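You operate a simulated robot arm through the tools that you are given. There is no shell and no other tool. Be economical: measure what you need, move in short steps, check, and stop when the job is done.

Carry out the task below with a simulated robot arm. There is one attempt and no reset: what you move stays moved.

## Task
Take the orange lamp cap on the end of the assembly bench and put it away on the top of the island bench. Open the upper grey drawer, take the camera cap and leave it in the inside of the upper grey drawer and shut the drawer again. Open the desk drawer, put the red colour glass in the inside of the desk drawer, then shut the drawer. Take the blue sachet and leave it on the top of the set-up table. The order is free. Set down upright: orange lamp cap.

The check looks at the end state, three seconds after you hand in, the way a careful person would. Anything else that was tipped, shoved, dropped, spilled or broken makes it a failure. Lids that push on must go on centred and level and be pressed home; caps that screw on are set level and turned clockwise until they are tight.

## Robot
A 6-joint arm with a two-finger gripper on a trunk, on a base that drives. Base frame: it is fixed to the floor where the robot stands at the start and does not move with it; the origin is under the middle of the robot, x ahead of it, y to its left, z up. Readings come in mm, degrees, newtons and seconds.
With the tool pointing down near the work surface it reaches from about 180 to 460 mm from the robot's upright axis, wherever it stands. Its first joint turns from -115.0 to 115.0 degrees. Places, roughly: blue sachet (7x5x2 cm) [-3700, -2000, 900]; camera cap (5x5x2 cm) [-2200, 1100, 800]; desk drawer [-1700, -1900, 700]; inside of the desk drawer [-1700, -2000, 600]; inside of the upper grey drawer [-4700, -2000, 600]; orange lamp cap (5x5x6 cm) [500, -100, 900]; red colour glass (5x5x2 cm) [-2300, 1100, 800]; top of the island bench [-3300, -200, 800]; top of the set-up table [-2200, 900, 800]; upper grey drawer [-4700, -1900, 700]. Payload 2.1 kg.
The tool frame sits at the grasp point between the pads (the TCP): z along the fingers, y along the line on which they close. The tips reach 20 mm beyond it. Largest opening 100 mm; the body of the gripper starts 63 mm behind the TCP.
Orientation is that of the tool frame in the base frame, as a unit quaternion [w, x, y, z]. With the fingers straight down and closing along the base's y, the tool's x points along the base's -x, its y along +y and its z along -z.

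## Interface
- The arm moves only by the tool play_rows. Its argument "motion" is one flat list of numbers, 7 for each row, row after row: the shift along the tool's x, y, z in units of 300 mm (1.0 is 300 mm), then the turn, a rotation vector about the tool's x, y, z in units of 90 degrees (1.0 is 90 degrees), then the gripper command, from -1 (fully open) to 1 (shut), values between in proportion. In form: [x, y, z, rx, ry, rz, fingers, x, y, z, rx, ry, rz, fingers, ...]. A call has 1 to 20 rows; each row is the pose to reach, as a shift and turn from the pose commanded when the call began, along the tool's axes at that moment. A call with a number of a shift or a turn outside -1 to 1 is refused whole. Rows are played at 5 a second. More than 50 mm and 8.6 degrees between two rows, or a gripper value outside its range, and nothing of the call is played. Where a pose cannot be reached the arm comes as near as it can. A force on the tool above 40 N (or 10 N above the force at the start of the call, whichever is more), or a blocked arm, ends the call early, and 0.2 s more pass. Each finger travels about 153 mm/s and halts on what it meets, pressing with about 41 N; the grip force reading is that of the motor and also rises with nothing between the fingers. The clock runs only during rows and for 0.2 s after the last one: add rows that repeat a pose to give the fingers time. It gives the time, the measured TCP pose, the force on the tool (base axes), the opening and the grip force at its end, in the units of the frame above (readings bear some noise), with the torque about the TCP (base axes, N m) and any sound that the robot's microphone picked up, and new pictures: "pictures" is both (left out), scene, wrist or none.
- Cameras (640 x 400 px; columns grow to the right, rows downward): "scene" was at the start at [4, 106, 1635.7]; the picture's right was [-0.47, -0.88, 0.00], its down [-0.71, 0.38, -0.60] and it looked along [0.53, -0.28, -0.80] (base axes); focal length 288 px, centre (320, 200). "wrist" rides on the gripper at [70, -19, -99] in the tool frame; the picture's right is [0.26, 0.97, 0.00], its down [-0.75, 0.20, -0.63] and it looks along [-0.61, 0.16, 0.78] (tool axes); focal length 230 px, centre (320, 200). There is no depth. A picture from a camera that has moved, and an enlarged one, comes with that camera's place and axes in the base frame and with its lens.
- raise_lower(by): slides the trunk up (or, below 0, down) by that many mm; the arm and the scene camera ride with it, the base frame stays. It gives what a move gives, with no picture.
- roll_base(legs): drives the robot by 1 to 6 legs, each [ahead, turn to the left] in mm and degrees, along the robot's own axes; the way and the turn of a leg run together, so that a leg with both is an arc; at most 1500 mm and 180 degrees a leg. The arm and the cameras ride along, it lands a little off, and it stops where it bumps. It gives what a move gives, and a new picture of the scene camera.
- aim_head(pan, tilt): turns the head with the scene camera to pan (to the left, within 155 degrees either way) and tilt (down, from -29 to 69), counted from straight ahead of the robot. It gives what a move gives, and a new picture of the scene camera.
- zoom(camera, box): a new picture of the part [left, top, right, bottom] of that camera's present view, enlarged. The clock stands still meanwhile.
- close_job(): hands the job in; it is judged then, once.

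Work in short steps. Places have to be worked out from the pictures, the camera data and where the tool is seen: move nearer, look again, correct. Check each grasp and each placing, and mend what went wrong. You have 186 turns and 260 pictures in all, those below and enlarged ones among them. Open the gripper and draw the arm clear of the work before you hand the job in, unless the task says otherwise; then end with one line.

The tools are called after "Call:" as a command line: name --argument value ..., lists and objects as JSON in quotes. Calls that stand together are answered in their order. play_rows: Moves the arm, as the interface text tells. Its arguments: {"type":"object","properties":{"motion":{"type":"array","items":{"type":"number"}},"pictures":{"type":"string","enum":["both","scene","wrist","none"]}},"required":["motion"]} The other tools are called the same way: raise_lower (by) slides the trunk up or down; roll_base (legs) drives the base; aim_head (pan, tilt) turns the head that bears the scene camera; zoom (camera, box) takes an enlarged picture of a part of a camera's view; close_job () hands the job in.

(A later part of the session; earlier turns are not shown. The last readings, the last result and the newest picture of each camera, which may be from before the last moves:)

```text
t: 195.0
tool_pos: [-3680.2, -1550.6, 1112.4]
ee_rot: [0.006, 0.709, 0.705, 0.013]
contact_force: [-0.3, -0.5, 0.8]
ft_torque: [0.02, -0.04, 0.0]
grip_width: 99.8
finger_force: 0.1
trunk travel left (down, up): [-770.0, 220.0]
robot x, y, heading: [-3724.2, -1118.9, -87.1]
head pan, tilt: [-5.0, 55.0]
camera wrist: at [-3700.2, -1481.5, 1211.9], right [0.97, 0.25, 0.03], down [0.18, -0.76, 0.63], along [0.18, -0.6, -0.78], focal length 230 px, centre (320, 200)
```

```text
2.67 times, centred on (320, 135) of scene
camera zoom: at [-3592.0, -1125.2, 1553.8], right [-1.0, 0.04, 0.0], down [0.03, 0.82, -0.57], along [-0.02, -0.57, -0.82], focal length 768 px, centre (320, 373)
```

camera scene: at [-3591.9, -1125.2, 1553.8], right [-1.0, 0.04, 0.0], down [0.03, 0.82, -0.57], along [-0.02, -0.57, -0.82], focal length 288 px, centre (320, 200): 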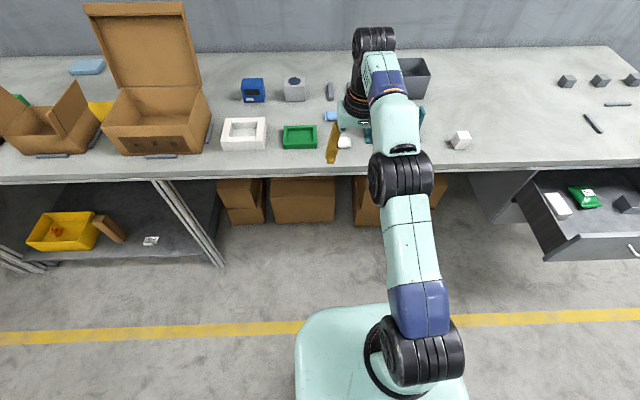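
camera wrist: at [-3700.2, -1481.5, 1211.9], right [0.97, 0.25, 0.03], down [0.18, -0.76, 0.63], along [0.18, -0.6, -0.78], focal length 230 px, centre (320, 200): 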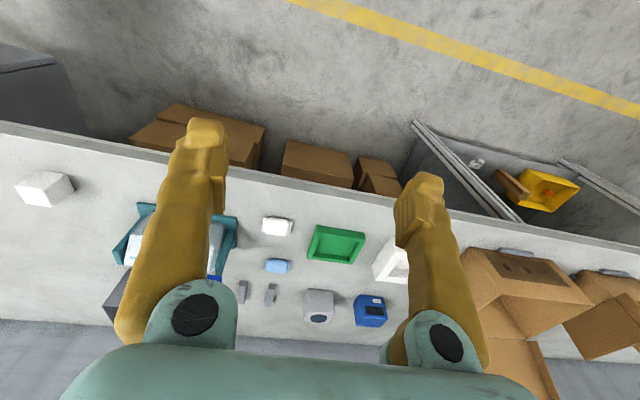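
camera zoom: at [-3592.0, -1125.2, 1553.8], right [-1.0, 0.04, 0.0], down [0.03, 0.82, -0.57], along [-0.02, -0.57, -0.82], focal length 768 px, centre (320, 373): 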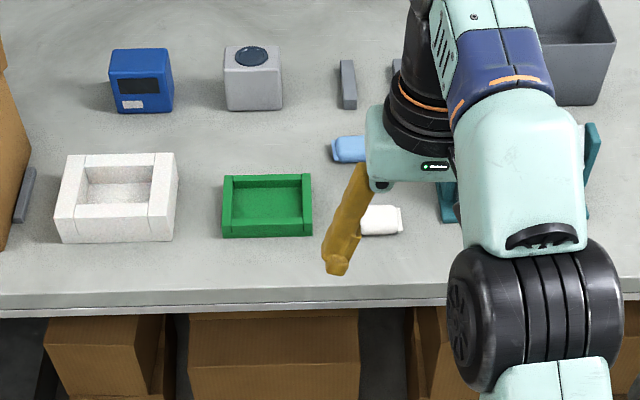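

Sachet sits at about (−3670, −1985), 260 mm behind the bench edge, so I must learn the arm's reach. I test extending forward at this height, well above everything.

Call:
play_rows --motion '[-0.15, 0, 0, 0, 0, 0, -1, -0.3, 0, 0, 0, 0, 0, -1, -0.45, 0, 0, 0, 0, 0, -1, -0.6, 0, 0, 0, 0, 0, -1, -0.6, 0, 0, 0, 0, 0, -1]' --pictures "scene"

```text
t: 196.2
tool_pos: [-3692.1, -1572.8, 1066.4]
ee_rot: [0.006, 0.71, 0.704, 0.012]
contact_force: [-0.7, 0.7, -0.7]
ft_torque: [-0.03, 0.03, -0.03]
grip_width: 100.1
finger_force: 0.1
out of reach, approached as far as the arm can: row 1, 2, 3, 4, 5
trunk travel left (down, up): [-770.0, 220.0]
robot x, y, heading: [-3724.7, -1124.1, -87.1]
head pan, tilt: [-5.0, 55.0]
camera scene: at [-3591.8, -1124.7, 1553.8], right [-1.0, 0.04, 0.0], down [0.03, 0.82, -0.57], along [-0.02, -0.57, -0.82], focal length 288 px, centre (320, 200)
```

scene: 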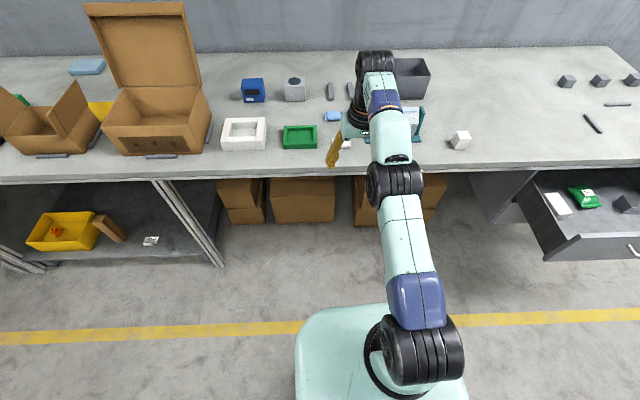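

Tool-down reach tops out near 455 mm. The images show the base lies within ~300 mm of the axis and the boxes under the bench are recessed (~y −1950), so I raise the trunk and drive closer in steps.

Call:
raise_lower --by 80

Call:
roll_base --legs '[[230, -2.5]]'

Call:
aim_head --pan 0 --tilt 69

```text
t: 197.4
tool_pos: [-3692.1, -1574.4, 1145.6]
ee_rot: [0.006, 0.71, 0.704, 0.013]
contact_force: [0.3, -0.4, -0.3]
ft_torque: [0.04, 0.0, 0.02]
grip_width: 100.0
finger_force: 0.0
trunk travel left (down, up): [-850.0, 140.0]
robot x, y, heading: [-3722.2, -1121.2, -87.3]
head pan, tilt: [-5.0, 55.0]
```

```text
t: 199.2
tool_pos: [-3707.5, -1813.8, 1147.4]
ee_rot: [0.006, 0.725, 0.688, 0.012]
contact_force: [-0.1, 0.3, -1.1]
ft_torque: [-0.03, -0.02, 0.04]
grip_width: 99.9
finger_force: 0.1
trunk travel left (down, up): [-850.0, 140.0]
robot x, y, heading: [-3717.8, -1363.7, -89.7]
head pan, tilt: [-5.0, 55.0]
camera scene: at [-3586.0, -1370.0, 1633.8], right [-1.0, 0.08, 0.0], down [0.07, 0.82, -0.57], along [-0.05, -0.57, -0.82], focal length 288 px, centre (320, 200)
```

scene: 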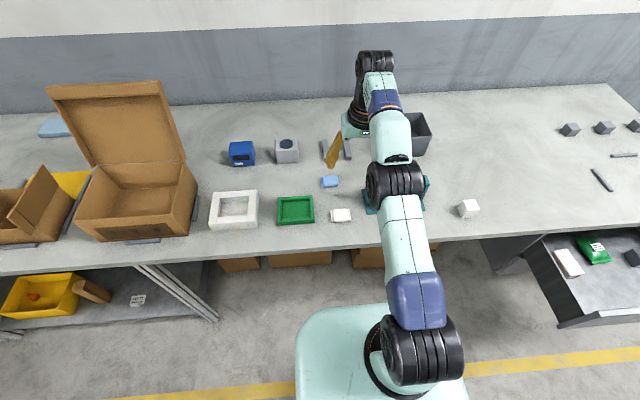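

```text
t: 199.9
tool_pos: [-3707.0, -1815.5, 1145.4]
ee_rot: [0.006, 0.726, 0.687, 0.013]
contact_force: [0.2, -0.3, -0.4]
ft_torque: [0.01, 0.01, 0.0]
grip_width: 99.8
finger_force: 0.0
trunk travel left (down, up): [-850.0, 140.0]
robot x, y, heading: [-3718.8, -1362.9, -89.8]
head pan, tilt: [0.0, 68.8]
camera scene: at [-3579.7, -1356.5, 1618.4], right [-1.0, 0.0, 0.0], down [0.0, 0.93, -0.36], along [0.0, -0.36, -0.93], focal length 288 px, centre (320, 200)
```

scene: 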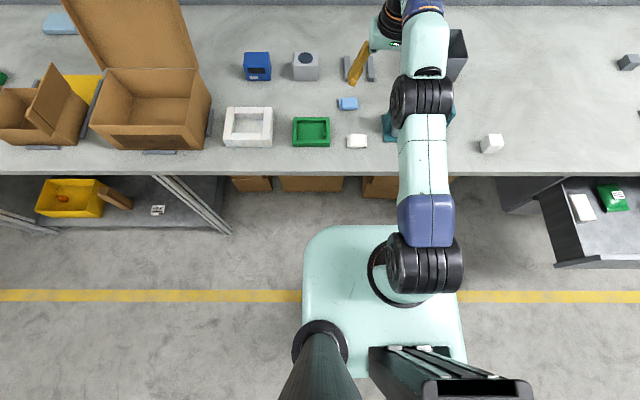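

Sachet confirmed at (−3668, −1987), edge at y −1733. I drive 175 mm further; the carriage is well above bench height and nothing but recessed boxes is below.

Call:
roll_base --legs '[[90, 0], [85, 0]]'

Call:
play_rows --motion '[0.03, 0.13, 0.1, 0, 0, -0.03, -1, 0.03, 0.13, 0.25, 0, 0, -0.03, -1, 0.03, 0.13, 0.4, 0, 0, -0.03, -1, 0.03, 0.13, 0.5, 0, 0, -0.03, -1, 0.03, 0.13, 0.5, 0, 0, -0.03, -1]'

```text
t: 201.7
tool_pos: [-3706.8, -2043.3, 1157.3]
ee_rot: [0.0, 0.727, 0.687, 0.019]
contact_force: [-0.5, -0.4, 0.8]
ft_torque: [0.01, 0.05, 0.01]
grip_width: 99.9
finger_force: 0.0
trunk travel left (down, up): [-850.0, 140.0]
robot x, y, heading: [-3717.3, -1535.7, -89.9]
head pan, tilt: [0.0, 68.8]
camera scene: at [-3579.2, -1610.8, 1622.4], right [-1.0, 0.0, 0.0], down [0.0, 0.95, -0.32], along [0.0, -0.32, -0.95], focal length 288 px, centre (320, 200)
```

scene: 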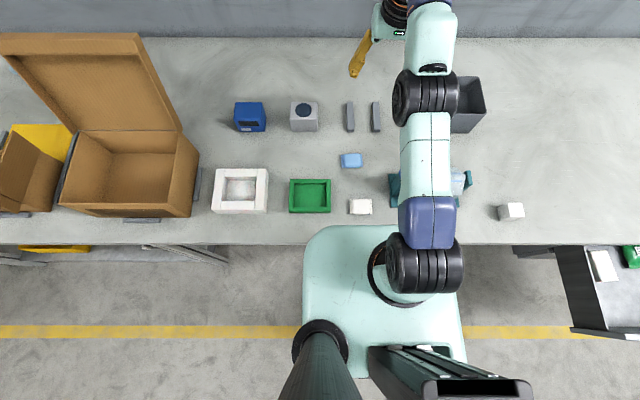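

```text
t: 202.9
tool_pos: [-3663.8, -1988.2, 1027.5]
ee_rot: [0.018, 0.71, 0.704, 0.002]
contact_force: [0.6, -0.5, 0.0]
ft_torque: [0.01, -0.02, 0.01]
grip_width: 100.1
finger_force: 0.1
out of reach, approached as far as the arm can: row 1
trunk travel left (down, up): [-850.0, 140.0]
robot x, y, heading: [-3717.6, -1540.3, -89.9]
head pan, tilt: [0.0, 68.8]
camera scene: at [-3579.1, -1548.7, 1618.9], right [-1.0, 0.0, 0.0], down [0.0, 0.94, -0.35], along [0.0, -0.35, -0.94], focal length 288 px, centre (320, 200)
camera wrist: at [-3683.5, -1916.0, 1123.8], right [0.97, 0.25, 0.02], down [0.18, -0.74, 0.65], along [0.18, -0.63, -0.76], focal length 230 px, centre (320, 200)
```

scene: 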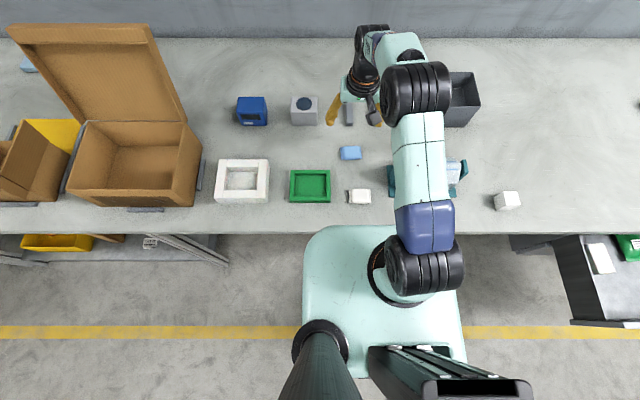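
wrist: 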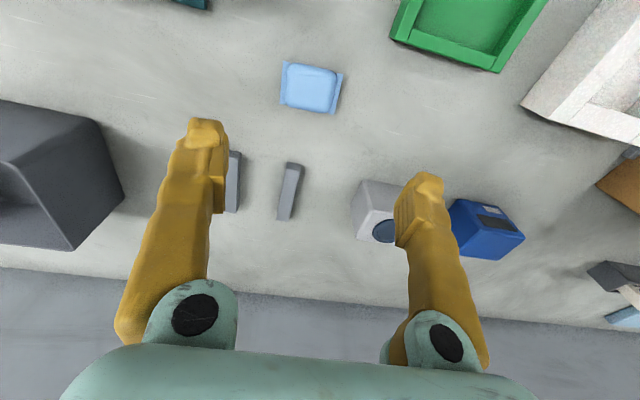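

Sachet centre ≈ (−3671, −1987), aligned with x. I turn the gripper 90° so it closes across the 5 cm width (along y), with the fingers part-open.

Call:
play_rows --motion '[0, -0.02, 0, 0, 0.002, -0.09, -0.5, 0, -0.02, 0, 0, 0.004, -0.18, -0.5, 0, -0.02, 0, 0, 0.007, -0.27, -0.5, 0, -0.02, 0, 0, 0.009, -0.36, -0.5, 0, -0.02, 0, 0, 0.011, -0.45, -0.5, 0, -0.02, 0, 0, 0.013, -0.54, -0.5, 0, -0.02, 0, 0, 0.016, -0.63, -0.5, 0, -0.02, 0, 0, 0.018, -0.72, -0.5, 0, -0.02, 0, 0, 0.02, -0.81, -0.5, 0, -0.02, 0, 0, 0.022, -0.9, -0.5, 0, -0.02, 0, 0, 0.024, -0.95, -0.5, 0, -0.02, 0, 0.003, 0.025, -1, -0.5, 0, -0.02, 0, 0.003, 0.025, -1, -0.5]' --pictures "wrist"

```text
t: 205.7
tool_pos: [-3670.2, -1983.4, 1025.9]
ee_rot: [0.0, 0.003, 1.0, 0.0]
contact_force: [0.2, -0.3, -0.2]
ft_torque: [-0.03, 0.03, -0.05]
grip_width: 75.3
finger_force: 0.1
trunk travel left (down, up): [-850.0, 140.0]
robot x, y, heading: [-3716.2, -1536.5, -89.8]
head pan, tilt: [0.0, 68.8]
camera wrist: at [-3739.2, -2001.8, 1124.6], right [-0.25, 0.97, 0.0], down [0.75, 0.19, 0.63], along [0.61, 0.16, -0.78], focal length 230 px, centre (320, 200)
```

wrist: 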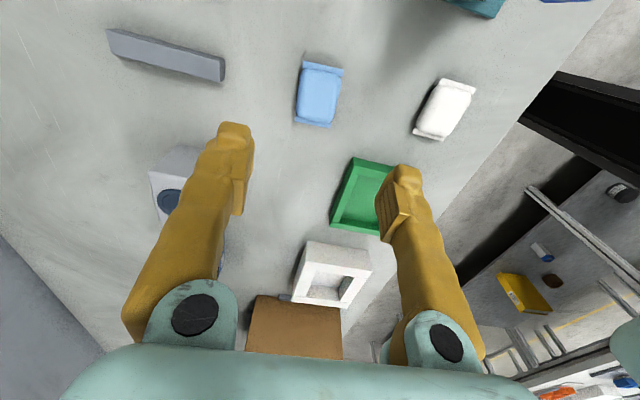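

Sachet lies directly below (−3672, −1986). I descend to TCP 905 and look.

Call:
play_rows --motion '[0, -0.008, 0.13, 0, 0, 0, -0.5, 0, -0.008, 0.27, 0, 0, 0, -0.5, 0, -0.008, 0.4, 0, 0, 0, -0.5, 0, -0.008, 0.4, 0, 0, 0, -0.5]' --pictures "wrist"

```text
t: 206.7
tool_pos: [-3667.7, -1985.2, 902.4]
ee_rot: [-0.002, 0.005, 1.0, 0.0]
contact_force: [0.0, -0.3, -0.7]
ft_torque: [-0.02, -0.01, -0.01]
grip_width: 75.0
finger_force: 0.0
trunk travel left (down, up): [-850.0, 140.0]
robot x, y, heading: [-3720.4, -1539.0, -89.8]
head pan, tilt: [0.0, 68.8]
camera wrist: at [-3737.3, -2004.3, 1002.5], right [-0.25, 0.97, 0.0], down [0.75, 0.19, 0.63], along [0.61, 0.16, -0.78], focal length 230 px, centre (320, 200)
```

wrist: 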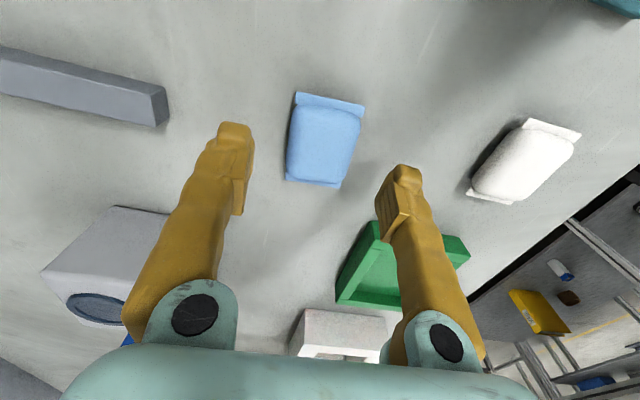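

The rays cross at z≈855. I descend to TCP ~872 with small steps and view.

Call:
play_rows --motion '[0.013, 0, 0.03, 0, 0, 0, -0.5, 0.013, 0, 0.06, 0, 0, 0, -0.5, 0.013, 0, 0.08, 0, 0, 0, -0.5, 0.013, 0, 0.1, 0, 0, 0, -0.5, 0.013, 0, 0.1, 0, 0, 0, -0.5]' --pictures "wrist"

```text
t: 207.9
tool_pos: [-3674.9, -1985.9, 875.4]
ee_rot: [-0.001, 0.005, 1.0, 0.0]
contact_force: [0.5, 0.7, 0.2]
ft_torque: [0.01, -0.02, 0.0]
grip_width: 74.8
finger_force: 0.1
trunk travel left (down, up): [-850.0, 140.0]
robot x, y, heading: [-3718.6, -1533.2, -90.0]
head pan, tilt: [0.0, 68.8]
camera wrist: at [-3744.0, -2003.7, 974.5], right [-0.25, 0.97, 0.0], down [0.75, 0.19, 0.63], along [0.61, 0.16, -0.78], focal length 230 px, centre (320, 200)
```

wrist: 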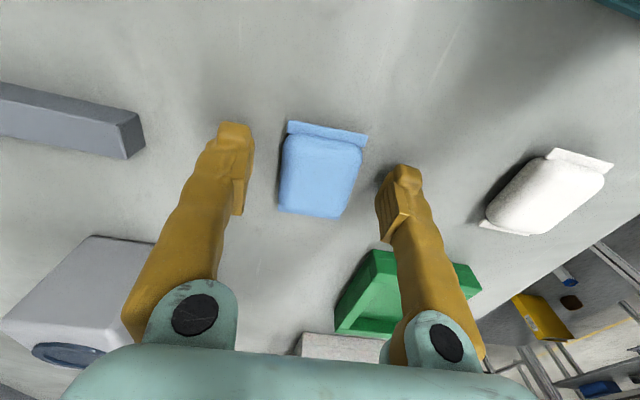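

Nearly there; I go down 2 mm at a time to about TCP 864.

Call:
play_rows --motion '[0, 0, 0.008, 0, 0, 0, -0.5, 0, 0, 0.016, 0, 0, 0, -0.5, 0, 0, 0.024, 0, 0, 0, -0.5, 0, 0, 0.032, 0, 0, 0, -0.5, 0, 0, 0.038, 0, 0, 0, -0.5]' --pictures "wrist"

```text
t: 209.2
tool_pos: [-3674.2, -1986.8, 868.7]
ee_rot: [0.0, 0.003, 1.0, -0.005]
contact_force: [0.5, 0.8, 24.9]
ft_torque: [1.11, -0.05, 0.0]
grip_width: 78.2
finger_force: 2.4
trunk travel left (down, up): [-850.0, 140.0]
robot x, y, heading: [-3716.4, -1537.2, -90.0]
head pan, tilt: [0.0, 68.8]
stopped in row 5: the force on the tool passed its limit at 42 N (the readings are from after the stop); the commanded pose is now the measured one
camera wrist: at [-3744.3, -2004.5, 968.5], right [-0.25, 0.97, -0.01], down [0.75, 0.2, 0.63], along [0.61, 0.15, -0.78], focal length 230 px, centre (320, 200)
```

wrist: 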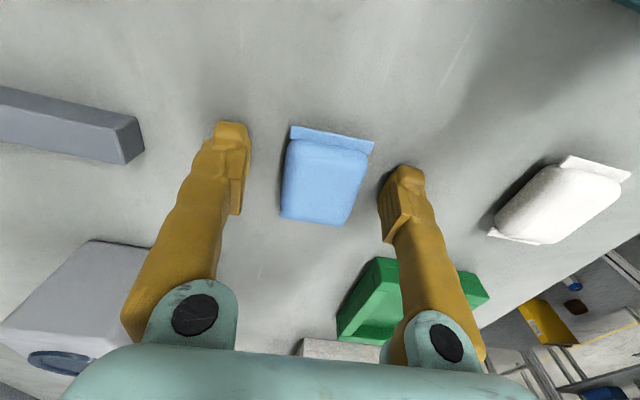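

Fingertips touched the bench (top at ~848). I raise 3 mm and close on the sachet.

Call:
play_rows --motion '[0, 0, -0.01, 0, 0, 0, -0.5, 0, 0, -0.01, 0, 0, 0, 0, 0, 0, -0.01, 0, 0, 0, 1, 0, 0, -0.01, 0, 0, 0, 1, 0, 0, -0.01, 0, 0, 0, 1]' --pictures "none"

Call:
play_rows --motion '[0, 0, -0.1, 0, 0, 0, 1, 0, 0, -0.25, 0, 0, 0, 1, 0, 0, -0.4, 0, 0, 0, 1, 0, 0, -0.55, 0, 0, 0, 1, 0, 0, -0.7, 0, 0, 0, 1, 0, 0, -0.7, 0, 0, 0, 1]' --pictures "wrist"

```text
t: 210.4
tool_pos: [-3675.4, -1987.4, 869.6]
ee_rot: [0.0, 0.003, 1.0, -0.003]
contact_force: [-0.5, 2.0, 2.8]
ft_torque: [0.12, 0.0, 0.02]
grip_width: 42.0
finger_force: 40.7
trunk travel left (down, up): [-850.0, 140.0]
robot x, y, heading: [-3719.0, -1540.7, -90.1]
head pan, tilt: [0.0, 68.8]
```

```text
t: 211.8
tool_pos: [-3675.3, -1984.5, 1078.5]
ee_rot: [0.001, 0.004, 1.0, -0.003]
contact_force: [-0.1, -1.0, -0.1]
ft_torque: [0.0, -0.03, -0.01]
grip_width: 42.3
finger_force: 41.3
trunk travel left (down, up): [-850.0, 140.0]
robot x, y, heading: [-3720.5, -1540.6, -90.2]
head pan, tilt: [0.0, 68.8]
camera wrist: at [-3745.1, -2003.0, 1178.1], right [-0.25, 0.97, -0.01], down [0.75, 0.2, 0.63], along [0.61, 0.15, -0.78], focal length 230 px, centre (320, 200)
```

wrist: 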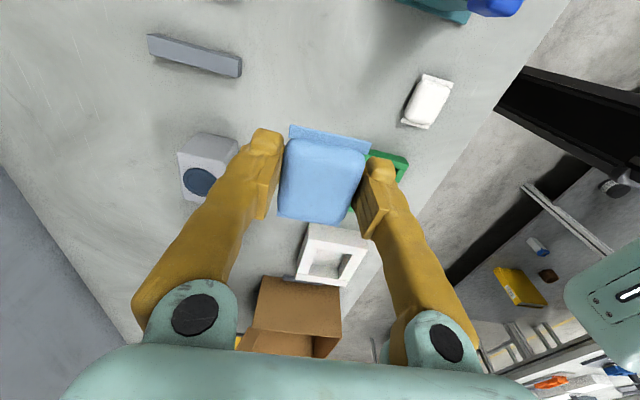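

Sachet is held at 42 mm. I back out and drive along the aisle eastward toward the set-up table's far side.

Call:
roll_base --legs '[[-385, 0], [0, 90], [1500, 0]]'

```text
t: 225.0
tool_pos: [-1790.6, -1074.0, 1078.9]
ee_rot: [-0.003, 0.71, -0.704, 0.003]
contact_force: [-0.2, 0.0, 0.3]
ft_torque: [0.01, 0.0, 0.04]
grip_width: 42.2
finger_force: 40.9
trunk travel left (down, up): [-850.0, 140.0]
robot x, y, heading: [-2230.7, -1116.6, 1.0]
head pan, tilt: [0.0, 68.8]
camera scene: at [-2245.1, -984.4, 1618.3], right [0.02, -1.0, 0.0], down [-0.93, -0.02, -0.36], along [0.36, 0.01, -0.93], focal length 288 px, centre (320, 200)
```

scene: 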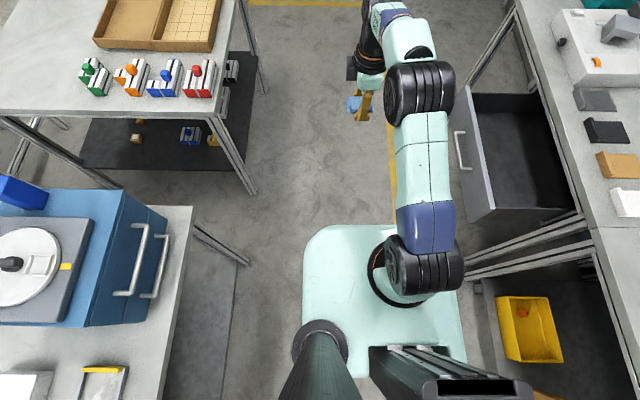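

Clear ahead. I continue to x≈−230 and turn left.

Call:
roll_base --legs '[[1500, -1], [510, 0], [0, 90]]'

Call:
aim_head --pan 0 --tilt 30

```text
t: 238.9
tool_pos: [-310.4, -594.9, 1079.7]
ee_rot: [-0.003, 0.999, 0.035, 0.0]
contact_force: [0.5, 0.4, -0.5]
ft_torque: [0.0, 0.0, 0.0]
grip_width: 42.3
finger_force: 41.0
trunk travel left (down, up): [-850.0, 140.0]
robot x, y, heading: [-231.0, -1037.2, 94.6]
head pan, tilt: [0.0, 68.8]
camera scene: at [-373.7, -1053.1, 1618.3], right [1.0, 0.08, 0.0], down [0.07, -0.93, -0.36], along [-0.03, 0.36, -0.93], focal length 288 px, centre (320, 200)
```

scene: 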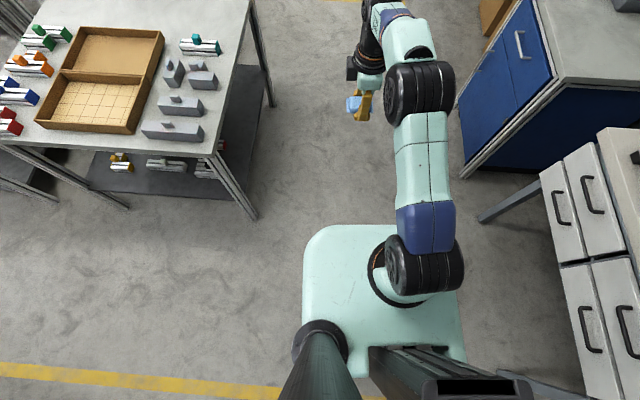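

```text
t: 239.9
tool_pos: [-311.1, -596.4, 1078.1]
ee_rot: [-0.003, 0.999, 0.034, 0.0]
contact_force: [0.3, 0.6, 0.6]
ft_torque: [0.03, 0.01, 0.01]
grip_width: 42.2
finger_force: 41.4
trunk travel left (down, up): [-850.0, 140.0]
robot x, y, heading: [-234.8, -1040.9, 94.5]
head pan, tilt: [0.0, 30.0]
camera scene: at [-376.5, -1018.7, 1669.7], right [1.0, 0.08, 0.0], down [0.04, -0.5, -0.87], along [-0.07, 0.86, -0.5], focal length 288 px, centre (320, 200)
```

scene: 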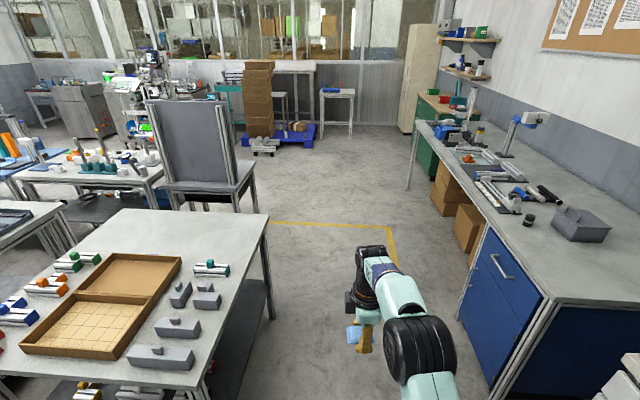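

The corridor is clear. I drive to y≈1660 and turn west along the set-up table's far side.

Call:
roll_base --legs '[[0, -3], [1500, -1], [1200, 0], [0, 89]]'

Call:
aim_head --pan 25 --tilt 30

```text
t: 257.1
tool_pos: [-752.6, 1616.8, 1078.8]
ee_rot: [-0.002, 0.717, 0.697, -0.003]
contact_force: [-0.1, -0.1, -0.4]
ft_torque: [0.06, 0.02, 0.01]
grip_width: 42.2
finger_force: 40.7
trunk travel left (down, up): [-850.0, 140.0]
robot x, y, heading: [-305.6, 1651.0, 179.0]
head pan, tilt: [0.0, 30.0]
camera scene: at [-339.3, 1511.8, 1669.8], right [0.02, 1.0, 0.0], down [0.5, -0.01, -0.87], along [-0.87, 0.02, -0.5], focal length 288 px, centre (320, 200)
```

scene: 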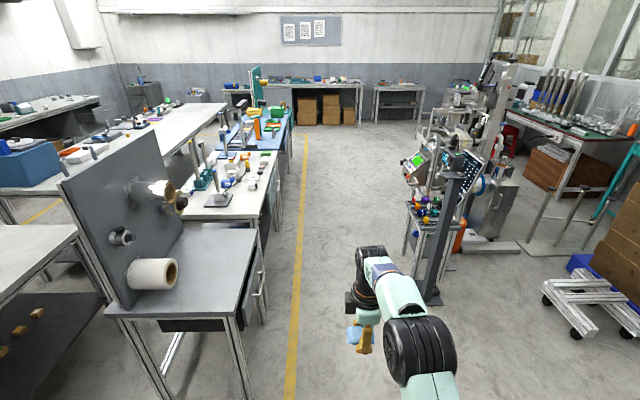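

```text
t: 258.0
tool_pos: [-752.2, 1616.6, 1078.8]
ee_rot: [-0.002, 0.717, 0.697, -0.003]
contact_force: [0.1, -0.9, -1.7]
ft_torque: [-0.02, -0.02, 0.02]
grip_width: 42.4
finger_force: 41.4
trunk travel left (down, up): [-850.0, 140.0]
robot x, y, heading: [-305.2, 1649.9, 178.7]
head pan, tilt: [25.0, 30.0]
camera scene: at [-331.5, 1473.6, 1669.8], right [-0.4, 0.91, 0.0], down [0.46, 0.2, -0.87], along [-0.79, -0.35, -0.5], focal length 288 px, centre (320, 200)
```

scene: 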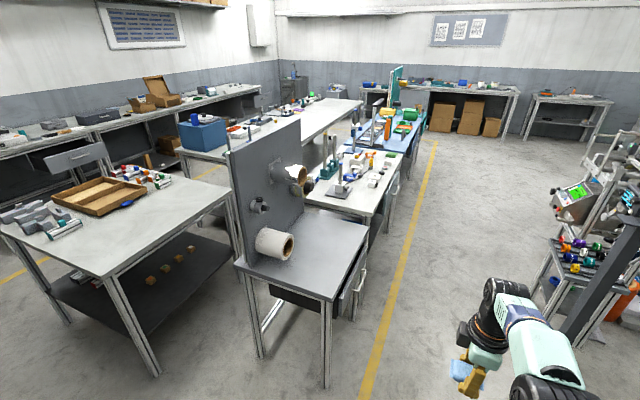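

The aisle is clear. I drive to x≈−2200 and face the set-up table.

Call:
roll_base --legs '[[1500, 1], [400, 0], [0, 90]]'

Call:
aim_head --pan 0 --tilt 45

```text
t: 271.4
tool_pos: [-2143.6, 1166.6, 1078.8]
ee_rot: [0.001, -0.027, 1.0, -0.003]
contact_force: [0.2, -0.5, -0.5]
ft_torque: [0.0, -0.03, -0.01]
grip_width: 42.1
finger_force: 40.4
trunk travel left (down, up): [-850.0, 140.0]
robot x, y, heading: [-2212.5, 1613.0, -86.7]
head pan, tilt: [25.0, 30.0]
camera scene: at [-2034.6, 1599.3, 1669.8], right [-0.88, -0.48, 0.0], down [-0.24, 0.44, -0.87], along [0.41, -0.76, -0.5], focal length 288 px, centre (320, 200)
```

scene: 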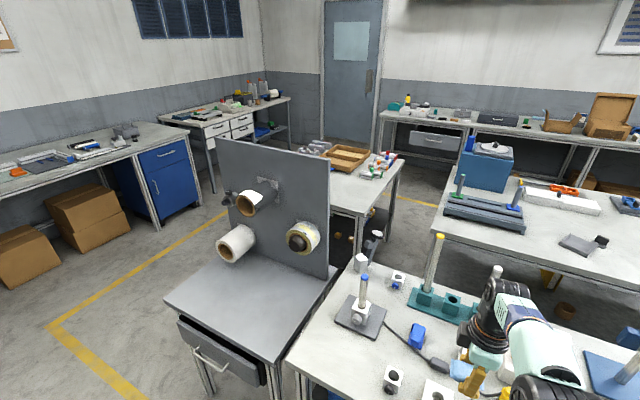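

```text
t: 272.3
tool_pos: [-2142.7, 1166.2, 1078.6]
ee_rot: [0.0, -0.026, 1.0, -0.004]
contact_force: [0.9, -0.5, -0.8]
ft_torque: [0.0, 0.03, 0.0]
grip_width: 42.1
finger_force: 40.2
trunk travel left (down, up): [-850.0, 140.0]
robot x, y, heading: [-2207.9, 1610.8, -86.5]
head pan, tilt: [0.0, 45.0]
camera scene: at [-2072.6, 1597.9, 1647.2], right [-1.0, -0.06, 0.0], down [-0.04, 0.71, -0.71], along [0.04, -0.71, -0.71], focal length 288 px, centre (320, 200)
```

scene: 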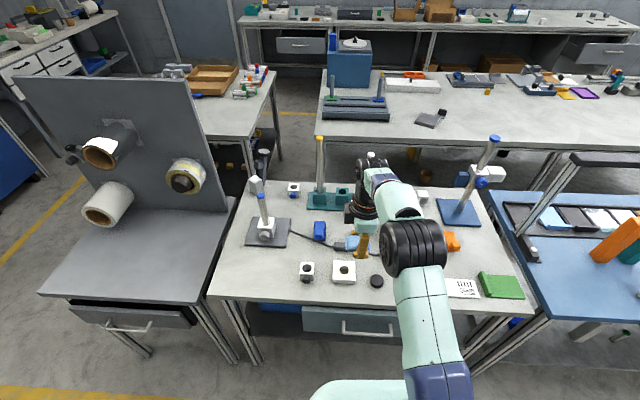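

I'm in front of the set-up table (near edge y≈1190). I zoom to identify the camera cap, colour glass and free space.

Call:
zoom --camera "scene" --box '[210, 170, 530, 370]'

Call:
play_rows --motion '[0, 0, 0, 0, 0, 0, 1]' --pictures "wrist"

```text
2.00 times, centred on (370, 270) of scene
camera zoom: at [-2072.6, 1597.9, 1647.2], right [-1.0, -0.06, 0.0], down [-0.04, 0.71, -0.71], along [0.04, -0.71, -0.71], focal length 576 px, centre (220, 60)
```

zoom: 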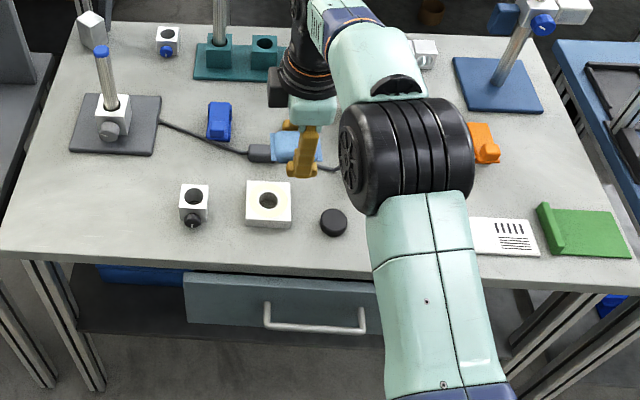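

```text
t: 272.7
tool_pos: [-2143.1, 1165.4, 1077.2]
ee_rot: [0.0, -0.027, 1.0, -0.003]
contact_force: [-0.3, -1.2, -0.9]
ft_torque: [-0.01, -0.03, 0.01]
grip_width: 42.4
finger_force: 41.2
trunk travel left (down, up): [-850.0, 140.0]
robot x, y, heading: [-2212.1, 1607.6, -86.6]
head pan, tilt: [0.0, 45.0]
camera wrist: at [-2212.0, 1144.8, 1177.8], right [-0.31, 0.95, -0.01], down [0.74, 0.24, 0.63], along [0.6, 0.19, -0.78], focal length 230 px, centre (320, 200)
```

wrist: 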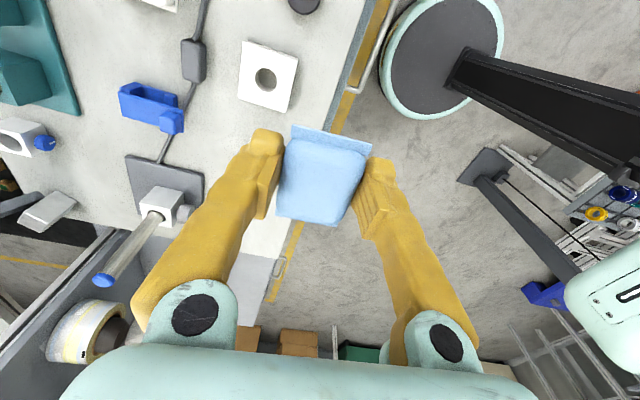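

Black camera cap is seen; the red glass is likely hidden by the arm. The table's left front corner (≈ −1870, 1110) is free for the sachet. I shift the base 330 mm in +x.

Call:
roll_base --legs '[[0, 86.6], [330, 0], [0, -90]]'

Call:
aim_head --pan -5 --tilt 58

```text
t: 282.4
tool_pos: [-1875.1, 1148.8, 1077.7]
ee_rot: [0.0, 0.044, 0.999, -0.004]
contact_force: [-0.4, 0.0, -0.8]
ft_torque: [-0.03, -0.03, -0.01]
grip_width: 42.2
finger_force: 40.9
trunk travel left (down, up): [-850.0, 140.0]
robot x, y, heading: [-1881.0, 1597.2, -94.6]
head pan, tilt: [0.0, 45.0]
camera scene: at [-1745.4, 1566.7, 1647.2], right [-1.0, 0.08, 0.0], down [0.06, 0.7, -0.71], along [-0.06, -0.7, -0.71], focal length 288 px, centre (320, 200)
```

scene: 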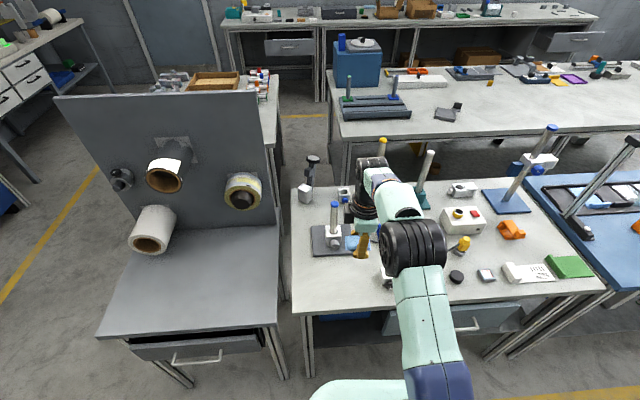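

```text
t: 283.1
tool_pos: [-1874.3, 1149.1, 1079.1]
ee_rot: [0.0, 0.043, 0.999, -0.004]
contact_force: [-0.2, 0.7, -1.0]
ft_torque: [0.0, 0.02, -0.01]
grip_width: 42.4
finger_force: 41.4
trunk travel left (down, up): [-850.0, 140.0]
robot x, y, heading: [-1883.8, 1597.6, -94.5]
head pan, tilt: [-5.0, 58.0]
camera scene: at [-1750.5, 1579.8, 1630.1], right [-0.99, 0.17, 0.0], down [0.14, 0.84, -0.53], along [-0.09, -0.52, -0.85], focal length 288 px, centre (320, 200)
```

scene: 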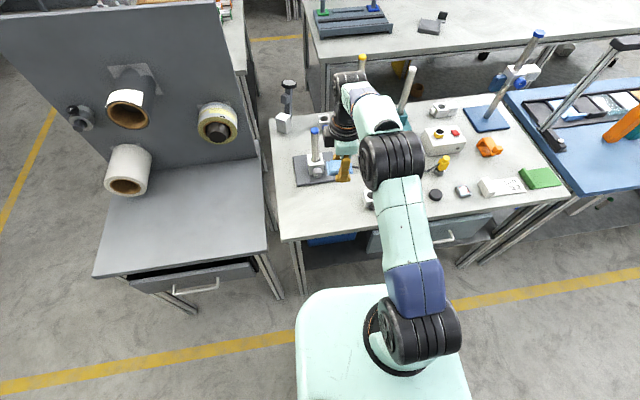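

The small framed square between the black cap and the printed card must be the colour glass. I lower the sachet to (−1860, 1110), stopping at TCP 865 to check.

Call:
play_rows --motion '[-0.058, -0.125, 0.05, 0, 0, 0, 1, -0.058, -0.125, 0.2, 0, 0, 0, 1, -0.058, -0.125, 0.35, 0, 0, 0, 1, -0.058, -0.125, 0.5, 0, 0, 0, 1, -0.058, -0.125, 0.62, 0, 0, 0, 1, -0.058, -0.125, 0.71, 0, 0, 0, 1, -0.058, -0.125, 0.71, 0, 0, 0, 1]'

```text
t: 284.8
tool_pos: [-1864.8, 1132.5, 871.7]
ee_rot: [0.0, 0.044, 0.999, -0.004]
contact_force: [0.4, 0.2, -0.6]
ft_torque: [0.0, -0.01, 0.03]
grip_width: 42.2
finger_force: 41.2
out of reach, approached as far as the arm can: row 1, 2, 3, 4, 5, 6, 7
trunk travel left (down, up): [-850.0, 140.0]
robot x, y, heading: [-1884.6, 1597.6, -94.4]
head pan, tilt: [-5.0, 58.0]
camera scene: at [-1750.3, 1579.5, 1630.1], right [-0.99, 0.17, 0.0], down [0.14, 0.84, -0.53], along [-0.09, -0.52, -0.85], focal length 288 px, centre (320, 200)
camera wrist: at [-1935.7, 1119.7, 970.8], right [-0.17, 0.98, -0.01], down [0.77, 0.14, 0.63], along [0.62, 0.1, -0.78], focal length 230 px, centre (320, 200)
```

scene: 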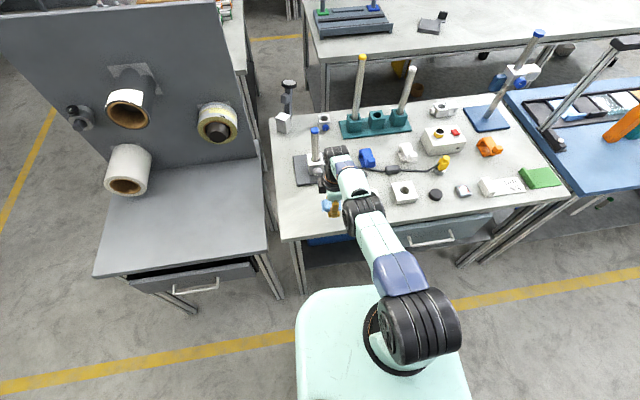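
wrist: 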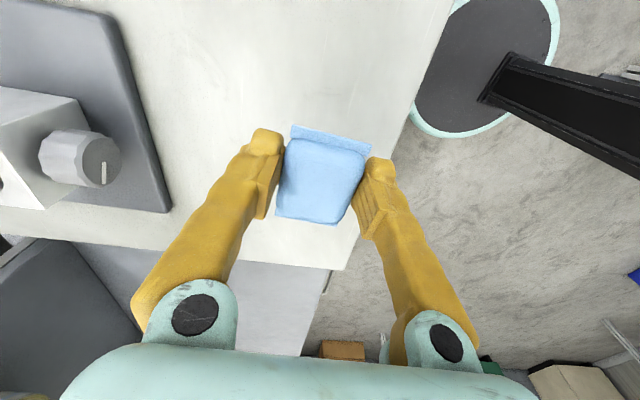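

Reach limit at 465 mm. I nudge the base 40 mm forward.

Call:
roll_base --legs '[[40, 0]]'

Call:
play_rows --motion '[0, 0, 0.015, 0, 0, 0, 1, 0, 0, 0.03, 0, 0, 0, 1, 0, 0, 0.045, 0, 0, 0, 1, 0, 0, 0.06, 0, 0, 0, 1, 0, 0, 0.075, 0, 0, 0, 1, 0, 0, 0.09, 0, 0, 0, 1, 0, 0, 0.105, 0, 0, 0, 1]' --pictures "wrist"

```text
t: 285.6
tool_pos: [-1867.5, 1094.5, 874.8]
ee_rot: [0.0, 0.042, 0.999, -0.007]
contact_force: [-0.5, 2.0, 0.2]
ft_torque: [-0.11, -0.01, 0.02]
grip_width: 41.9
finger_force: 40.1
trunk travel left (down, up): [-850.0, 140.0]
robot x, y, heading: [-1885.6, 1556.2, -94.6]
head pan, tilt: [-5.0, 58.0]
camera scene: at [-1752.9, 1547.0, 1630.1], right [-0.99, 0.16, 0.0], down [0.14, 0.83, -0.53], along [-0.09, -0.53, -0.84], focal length 288 px, centre (320, 200)
```

scene: 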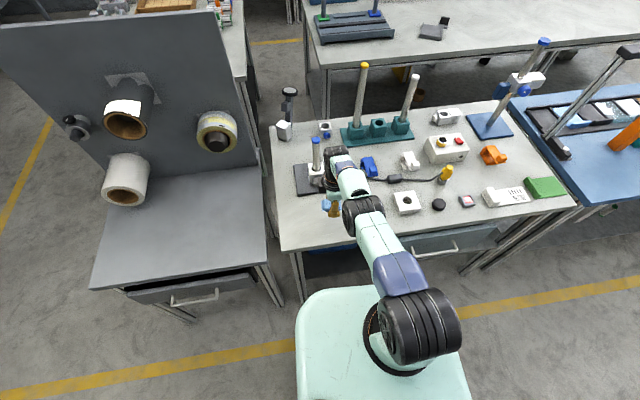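

```text
t: 287.2
tool_pos: [-1869.4, 1099.5, 844.3]
ee_rot: [0.0, 0.043, 0.999, -0.005]
contact_force: [0.9, -0.2, -1.4]
ft_torque: [0.03, -0.03, 0.0]
grip_width: 42.2
finger_force: 41.0
out of reach, approached as far as the arm can: row 2, 3, 4, 5, 6, 7
trunk travel left (down, up): [-850.0, 140.0]
robot x, y, heading: [-1885.3, 1555.5, -94.6]
head pan, tilt: [-5.0, 58.0]
camera wrist: at [-1939.4, 1087.1, 943.8], right [-0.17, 0.98, -0.01], down [0.77, 0.14, 0.63], along [0.62, 0.1, -0.78], focal length 230 px, centre (320, 200)
```

wrist: 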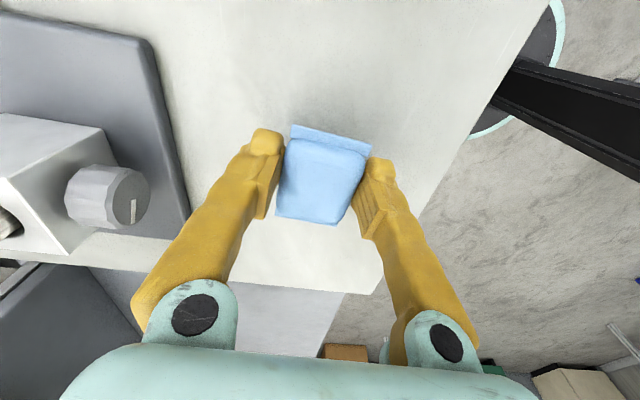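

The arm is at its limit, so I lower the last bit with the trunk.

Call:
raise_lower --by -14

Call:
play_rows --motion '[0, 0, 0, 0, 0, 0, 1]' --pictures "wrist"

```text
t: 287.9
tool_pos: [-1870.0, 1098.5, 830.9]
ee_rot: [0.0, 0.043, 0.999, -0.005]
contact_force: [0.1, -1.0, -0.1]
ft_torque: [0.0, -0.01, 0.02]
grip_width: 42.4
finger_force: 40.5
trunk travel left (down, up): [-836.0, 154.0]
robot x, y, heading: [-1885.7, 1557.5, -94.6]
head pan, tilt: [-5.0, 58.0]
```

```text
t: 288.3
tool_pos: [-1869.0, 1099.7, 829.7]
ee_rot: [0.0, 0.043, 0.999, -0.004]
contact_force: [0.6, 0.2, -0.1]
ft_torque: [-0.02, -0.02, -0.03]
grip_width: 42.2
finger_force: 40.4
trunk travel left (down, up): [-836.0, 154.0]
robot x, y, heading: [-1886.4, 1555.3, -94.5]
head pan, tilt: [-5.0, 58.0]
camera wrist: at [-1939.3, 1086.9, 929.8], right [-0.17, 0.98, -0.01], down [0.77, 0.14, 0.63], along [0.62, 0.1, -0.78], focal length 230 px, centre (320, 200)
```

wrist: 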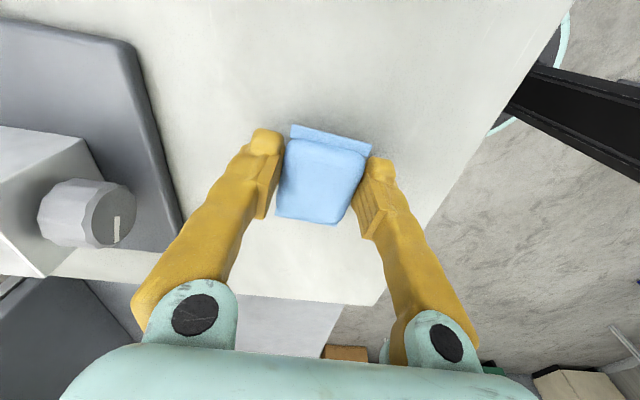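

Still free; a few more millimetres by trunk.

Call:
raise_lower --by -5

Call:
raise_lower --by -4

Call:
raise_lower --by -3

```text
t: 288.8
tool_pos: [-1867.4, 1099.1, 825.5]
ee_rot: [0.0, 0.043, 0.999, -0.004]
contact_force: [-0.3, -0.5, -0.4]
ft_torque: [0.01, 0.01, -0.04]
grip_width: 42.1
finger_force: 41.3
trunk travel left (down, up): [-831.0, 159.0]
robot x, y, heading: [-1886.2, 1555.9, -94.6]
head pan, tilt: [-5.0, 58.0]
```

```text
t: 289.3
tool_pos: [-1868.3, 1098.7, 820.4]
ee_rot: [-0.001, 0.043, 0.999, -0.004]
contact_force: [1.2, -0.1, 0.0]
ft_torque: [0.0, 0.04, -0.01]
grip_width: 42.1
finger_force: 40.9
trunk travel left (down, up): [-827.0, 163.0]
robot x, y, heading: [-1886.8, 1557.0, -94.6]
head pan, tilt: [-5.0, 58.0]
```

```text
t: 289.9
tool_pos: [-1867.8, 1100.1, 820.3]
ee_rot: [0.0, 0.043, 0.999, -0.006]
contact_force: [-0.9, -1.2, 14.1]
ft_torque: [0.33, -0.15, 0.03]
grip_width: 42.3
finger_force: 41.5
trunk travel left (down, up): [-824.0, 166.0]
robot x, y, heading: [-1884.0, 1555.0, -94.7]
head pan, tilt: [-5.0, 58.0]
```

Contact: the table top is at z≈799. I open gently and rise with the trunk.

Call:
play_rows --motion '[0, 0, 0, 0, 0, 0, 0.1, 0, 0, 0, 0, 0, 0, -0.2, 0, 0, 0, 0, 0, 0, -0.5, 0, 0, 0, 0, 0, 0, -0.5]' --pictures "none"

Call:
raise_lower --by 200

Call:
play_rows --motion '[0, 0, 0, 0, 0, 0, -0.5]'

```text
t: 290.9
tool_pos: [-1868.7, 1096.7, 820.3]
ee_rot: [0.0, 0.043, 0.999, -0.009]
contact_force: [-0.5, 0.5, 0.6]
ft_torque: [0.0, 0.01, 0.05]
grip_width: 74.2
finger_force: 0.1
trunk travel left (down, up): [-824.0, 166.0]
robot x, y, heading: [-1883.6, 1554.5, -94.6]
head pan, tilt: [-5.0, 58.0]
stopped in row 4: the force on the tool passed its limit at 40 N (the readings are from after the stop); the commanded pose is now the measured one
```

```text
t: 292.8
tool_pos: [-1869.1, 1096.1, 987.3]
ee_rot: [0.0, 0.043, 0.999, -0.009]
contact_force: [-0.7, 0.4, 0.0]
ft_torque: [0.01, 0.03, 0.01]
grip_width: 75.1
finger_force: 0.1
out of reach, approached as far as the arm can: row 1
trunk travel left (down, up): [-990.0, 0.0]
robot x, y, heading: [-1882.4, 1557.3, -94.5]
head pan, tilt: [-5.0, 58.0]
```

```text
t: 293.2
tool_pos: [-1868.4, 1096.1, 986.7]
ee_rot: [0.0, 0.044, 0.999, -0.008]
contact_force: [-0.6, 0.1, 0.1]
ft_torque: [-0.01, 0.03, 0.01]
grip_width: 75.1
finger_force: 0.0
trunk travel left (down, up): [-990.0, 0.0]
robot x, y, heading: [-1880.6, 1557.0, -94.7]
head pan, tilt: [-5.0, 58.0]
camera scene: at [-1753.8, 1537.9, 1770.1], right [-0.99, 0.16, 0.0], down [0.14, 0.84, -0.53], along [-0.09, -0.52, -0.85], focal length 288 px, centre (320, 200)
camera wrist: at [-1939.6, 1085.1, 1085.8], right [-0.17, 0.98, -0.02], down [0.77, 0.15, 0.63], along [0.62, 0.1, -0.78], focal length 230 px, centre (320, 200)
```

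scene: 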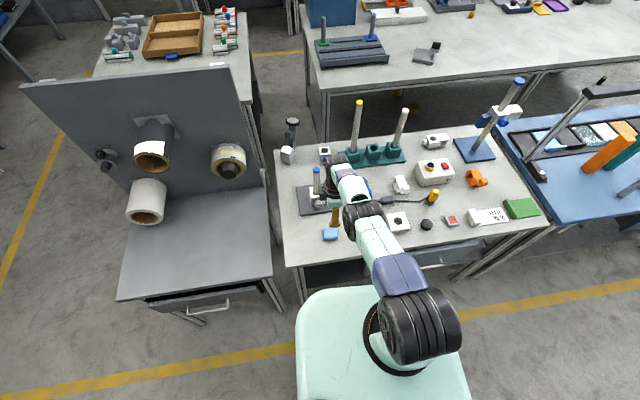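
wrist: 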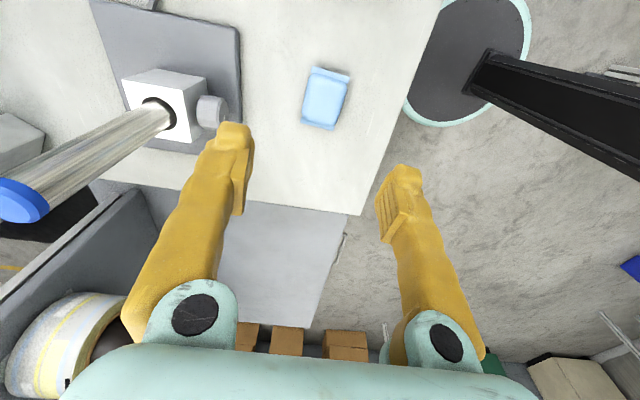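

Sachet sits well on the set-up table. Next, the camera cap at about (−2231, 1123). I back off and shift the base west 345 mm.

Call:
roll_base --legs '[[-60, 0], [0, -85.4], [345, 0], [0, 90], [50, 0]]'

Call:
play_rows --motion '[0, 0, 0, 0, 0, 0, -0.5]' --pictures "wrist"

```text
t: 304.0
tool_pos: [-2184.8, 1105.4, 982.2]
ee_rot: [0.0, 0.019, 1.0, -0.009]
contact_force: [-0.4, -0.5, -0.1]
ft_torque: [0.04, 0.01, -0.01]
grip_width: 75.2
finger_force: 0.0
trunk travel left (down, up): [-990.0, 0.0]
robot x, y, heading: [-2226.6, 1571.1, -91.6]
head pan, tilt: [-5.0, 58.0]
camera scene: at [-2092.5, 1548.8, 1770.1], right [-0.99, 0.12, 0.0], down [0.1, 0.85, -0.52], along [-0.06, -0.52, -0.85], focal length 288 px, centre (320, 200)
```

scene: 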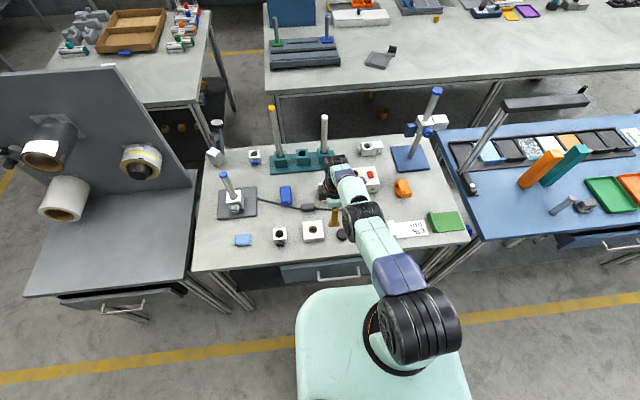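

```text
t: 304.4
tool_pos: [-2183.7, 1109.9, 986.0]
ee_rot: [-0.001, 0.019, 1.0, -0.012]
contact_force: [-0.6, -0.4, 0.1]
ft_torque: [0.04, 0.0, 0.01]
grip_width: 74.9
finger_force: 0.1
trunk travel left (down, up): [-990.0, 0.0]
robot x, y, heading: [-2223.7, 1573.2, -91.7]
head pan, tilt: [-5.0, 58.0]
camera wrist: at [-2254.1, 1095.0, 1084.8], right [-0.22, 0.97, -0.02], down [0.76, 0.19, 0.63], along [0.61, 0.12, -0.78], focal length 230 px, centre (320, 200)
```

wrist: 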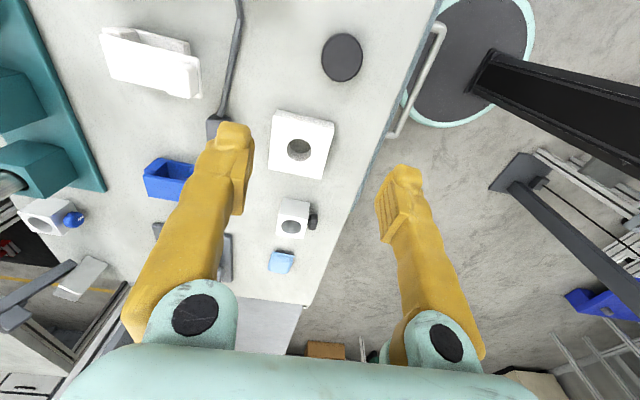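

Cap disc at (−2228, 1117). I move over it and descend to TCP ~880.

Call:
play_rows --motion '[0.148, 0.018, 0, 0, 0, 0, -0.6, 0.148, 0.018, 0.1, 0, 0, 0, -0.6, 0.148, 0.018, 0.23, 0, 0, 0, -0.6, 0.148, 0.018, 0.35, 0, 0, 0, -0.6, 0.148, 0.018, 0.35, 0, 0, 0, -0.6]' --pictures "wrist"

```text
t: 305.6
tool_pos: [-2226.4, 1149.0, 908.1]
ee_rot: [-0.001, 0.019, 1.0, -0.012]
contact_force: [0.4, -0.2, 0.1]
ft_torque: [0.02, -0.02, 0.01]
grip_width: 80.1
finger_force: 0.1
out of reach, approached as far as the arm can: row 1, 2, 3, 4, 5
trunk travel left (down, up): [-990.0, 0.0]
robot x, y, heading: [-2226.0, 1568.7, -91.6]
head pan, tilt: [-5.0, 58.0]
camera wrist: at [-2297.1, 1134.2, 1008.3], right [-0.22, 0.97, -0.02], down [0.76, 0.19, 0.62], along [0.61, 0.12, -0.78], focal length 230 px, centre (320, 200)
```

wrist: 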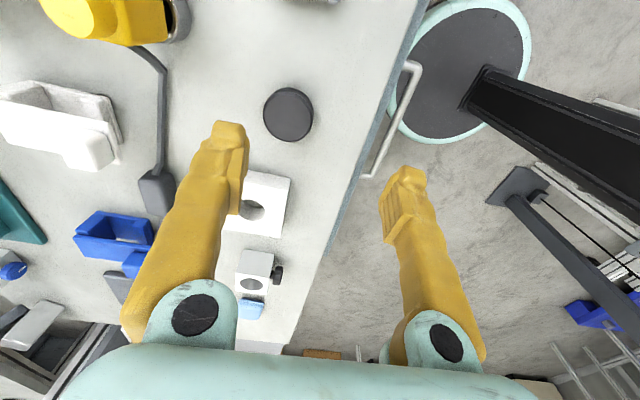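

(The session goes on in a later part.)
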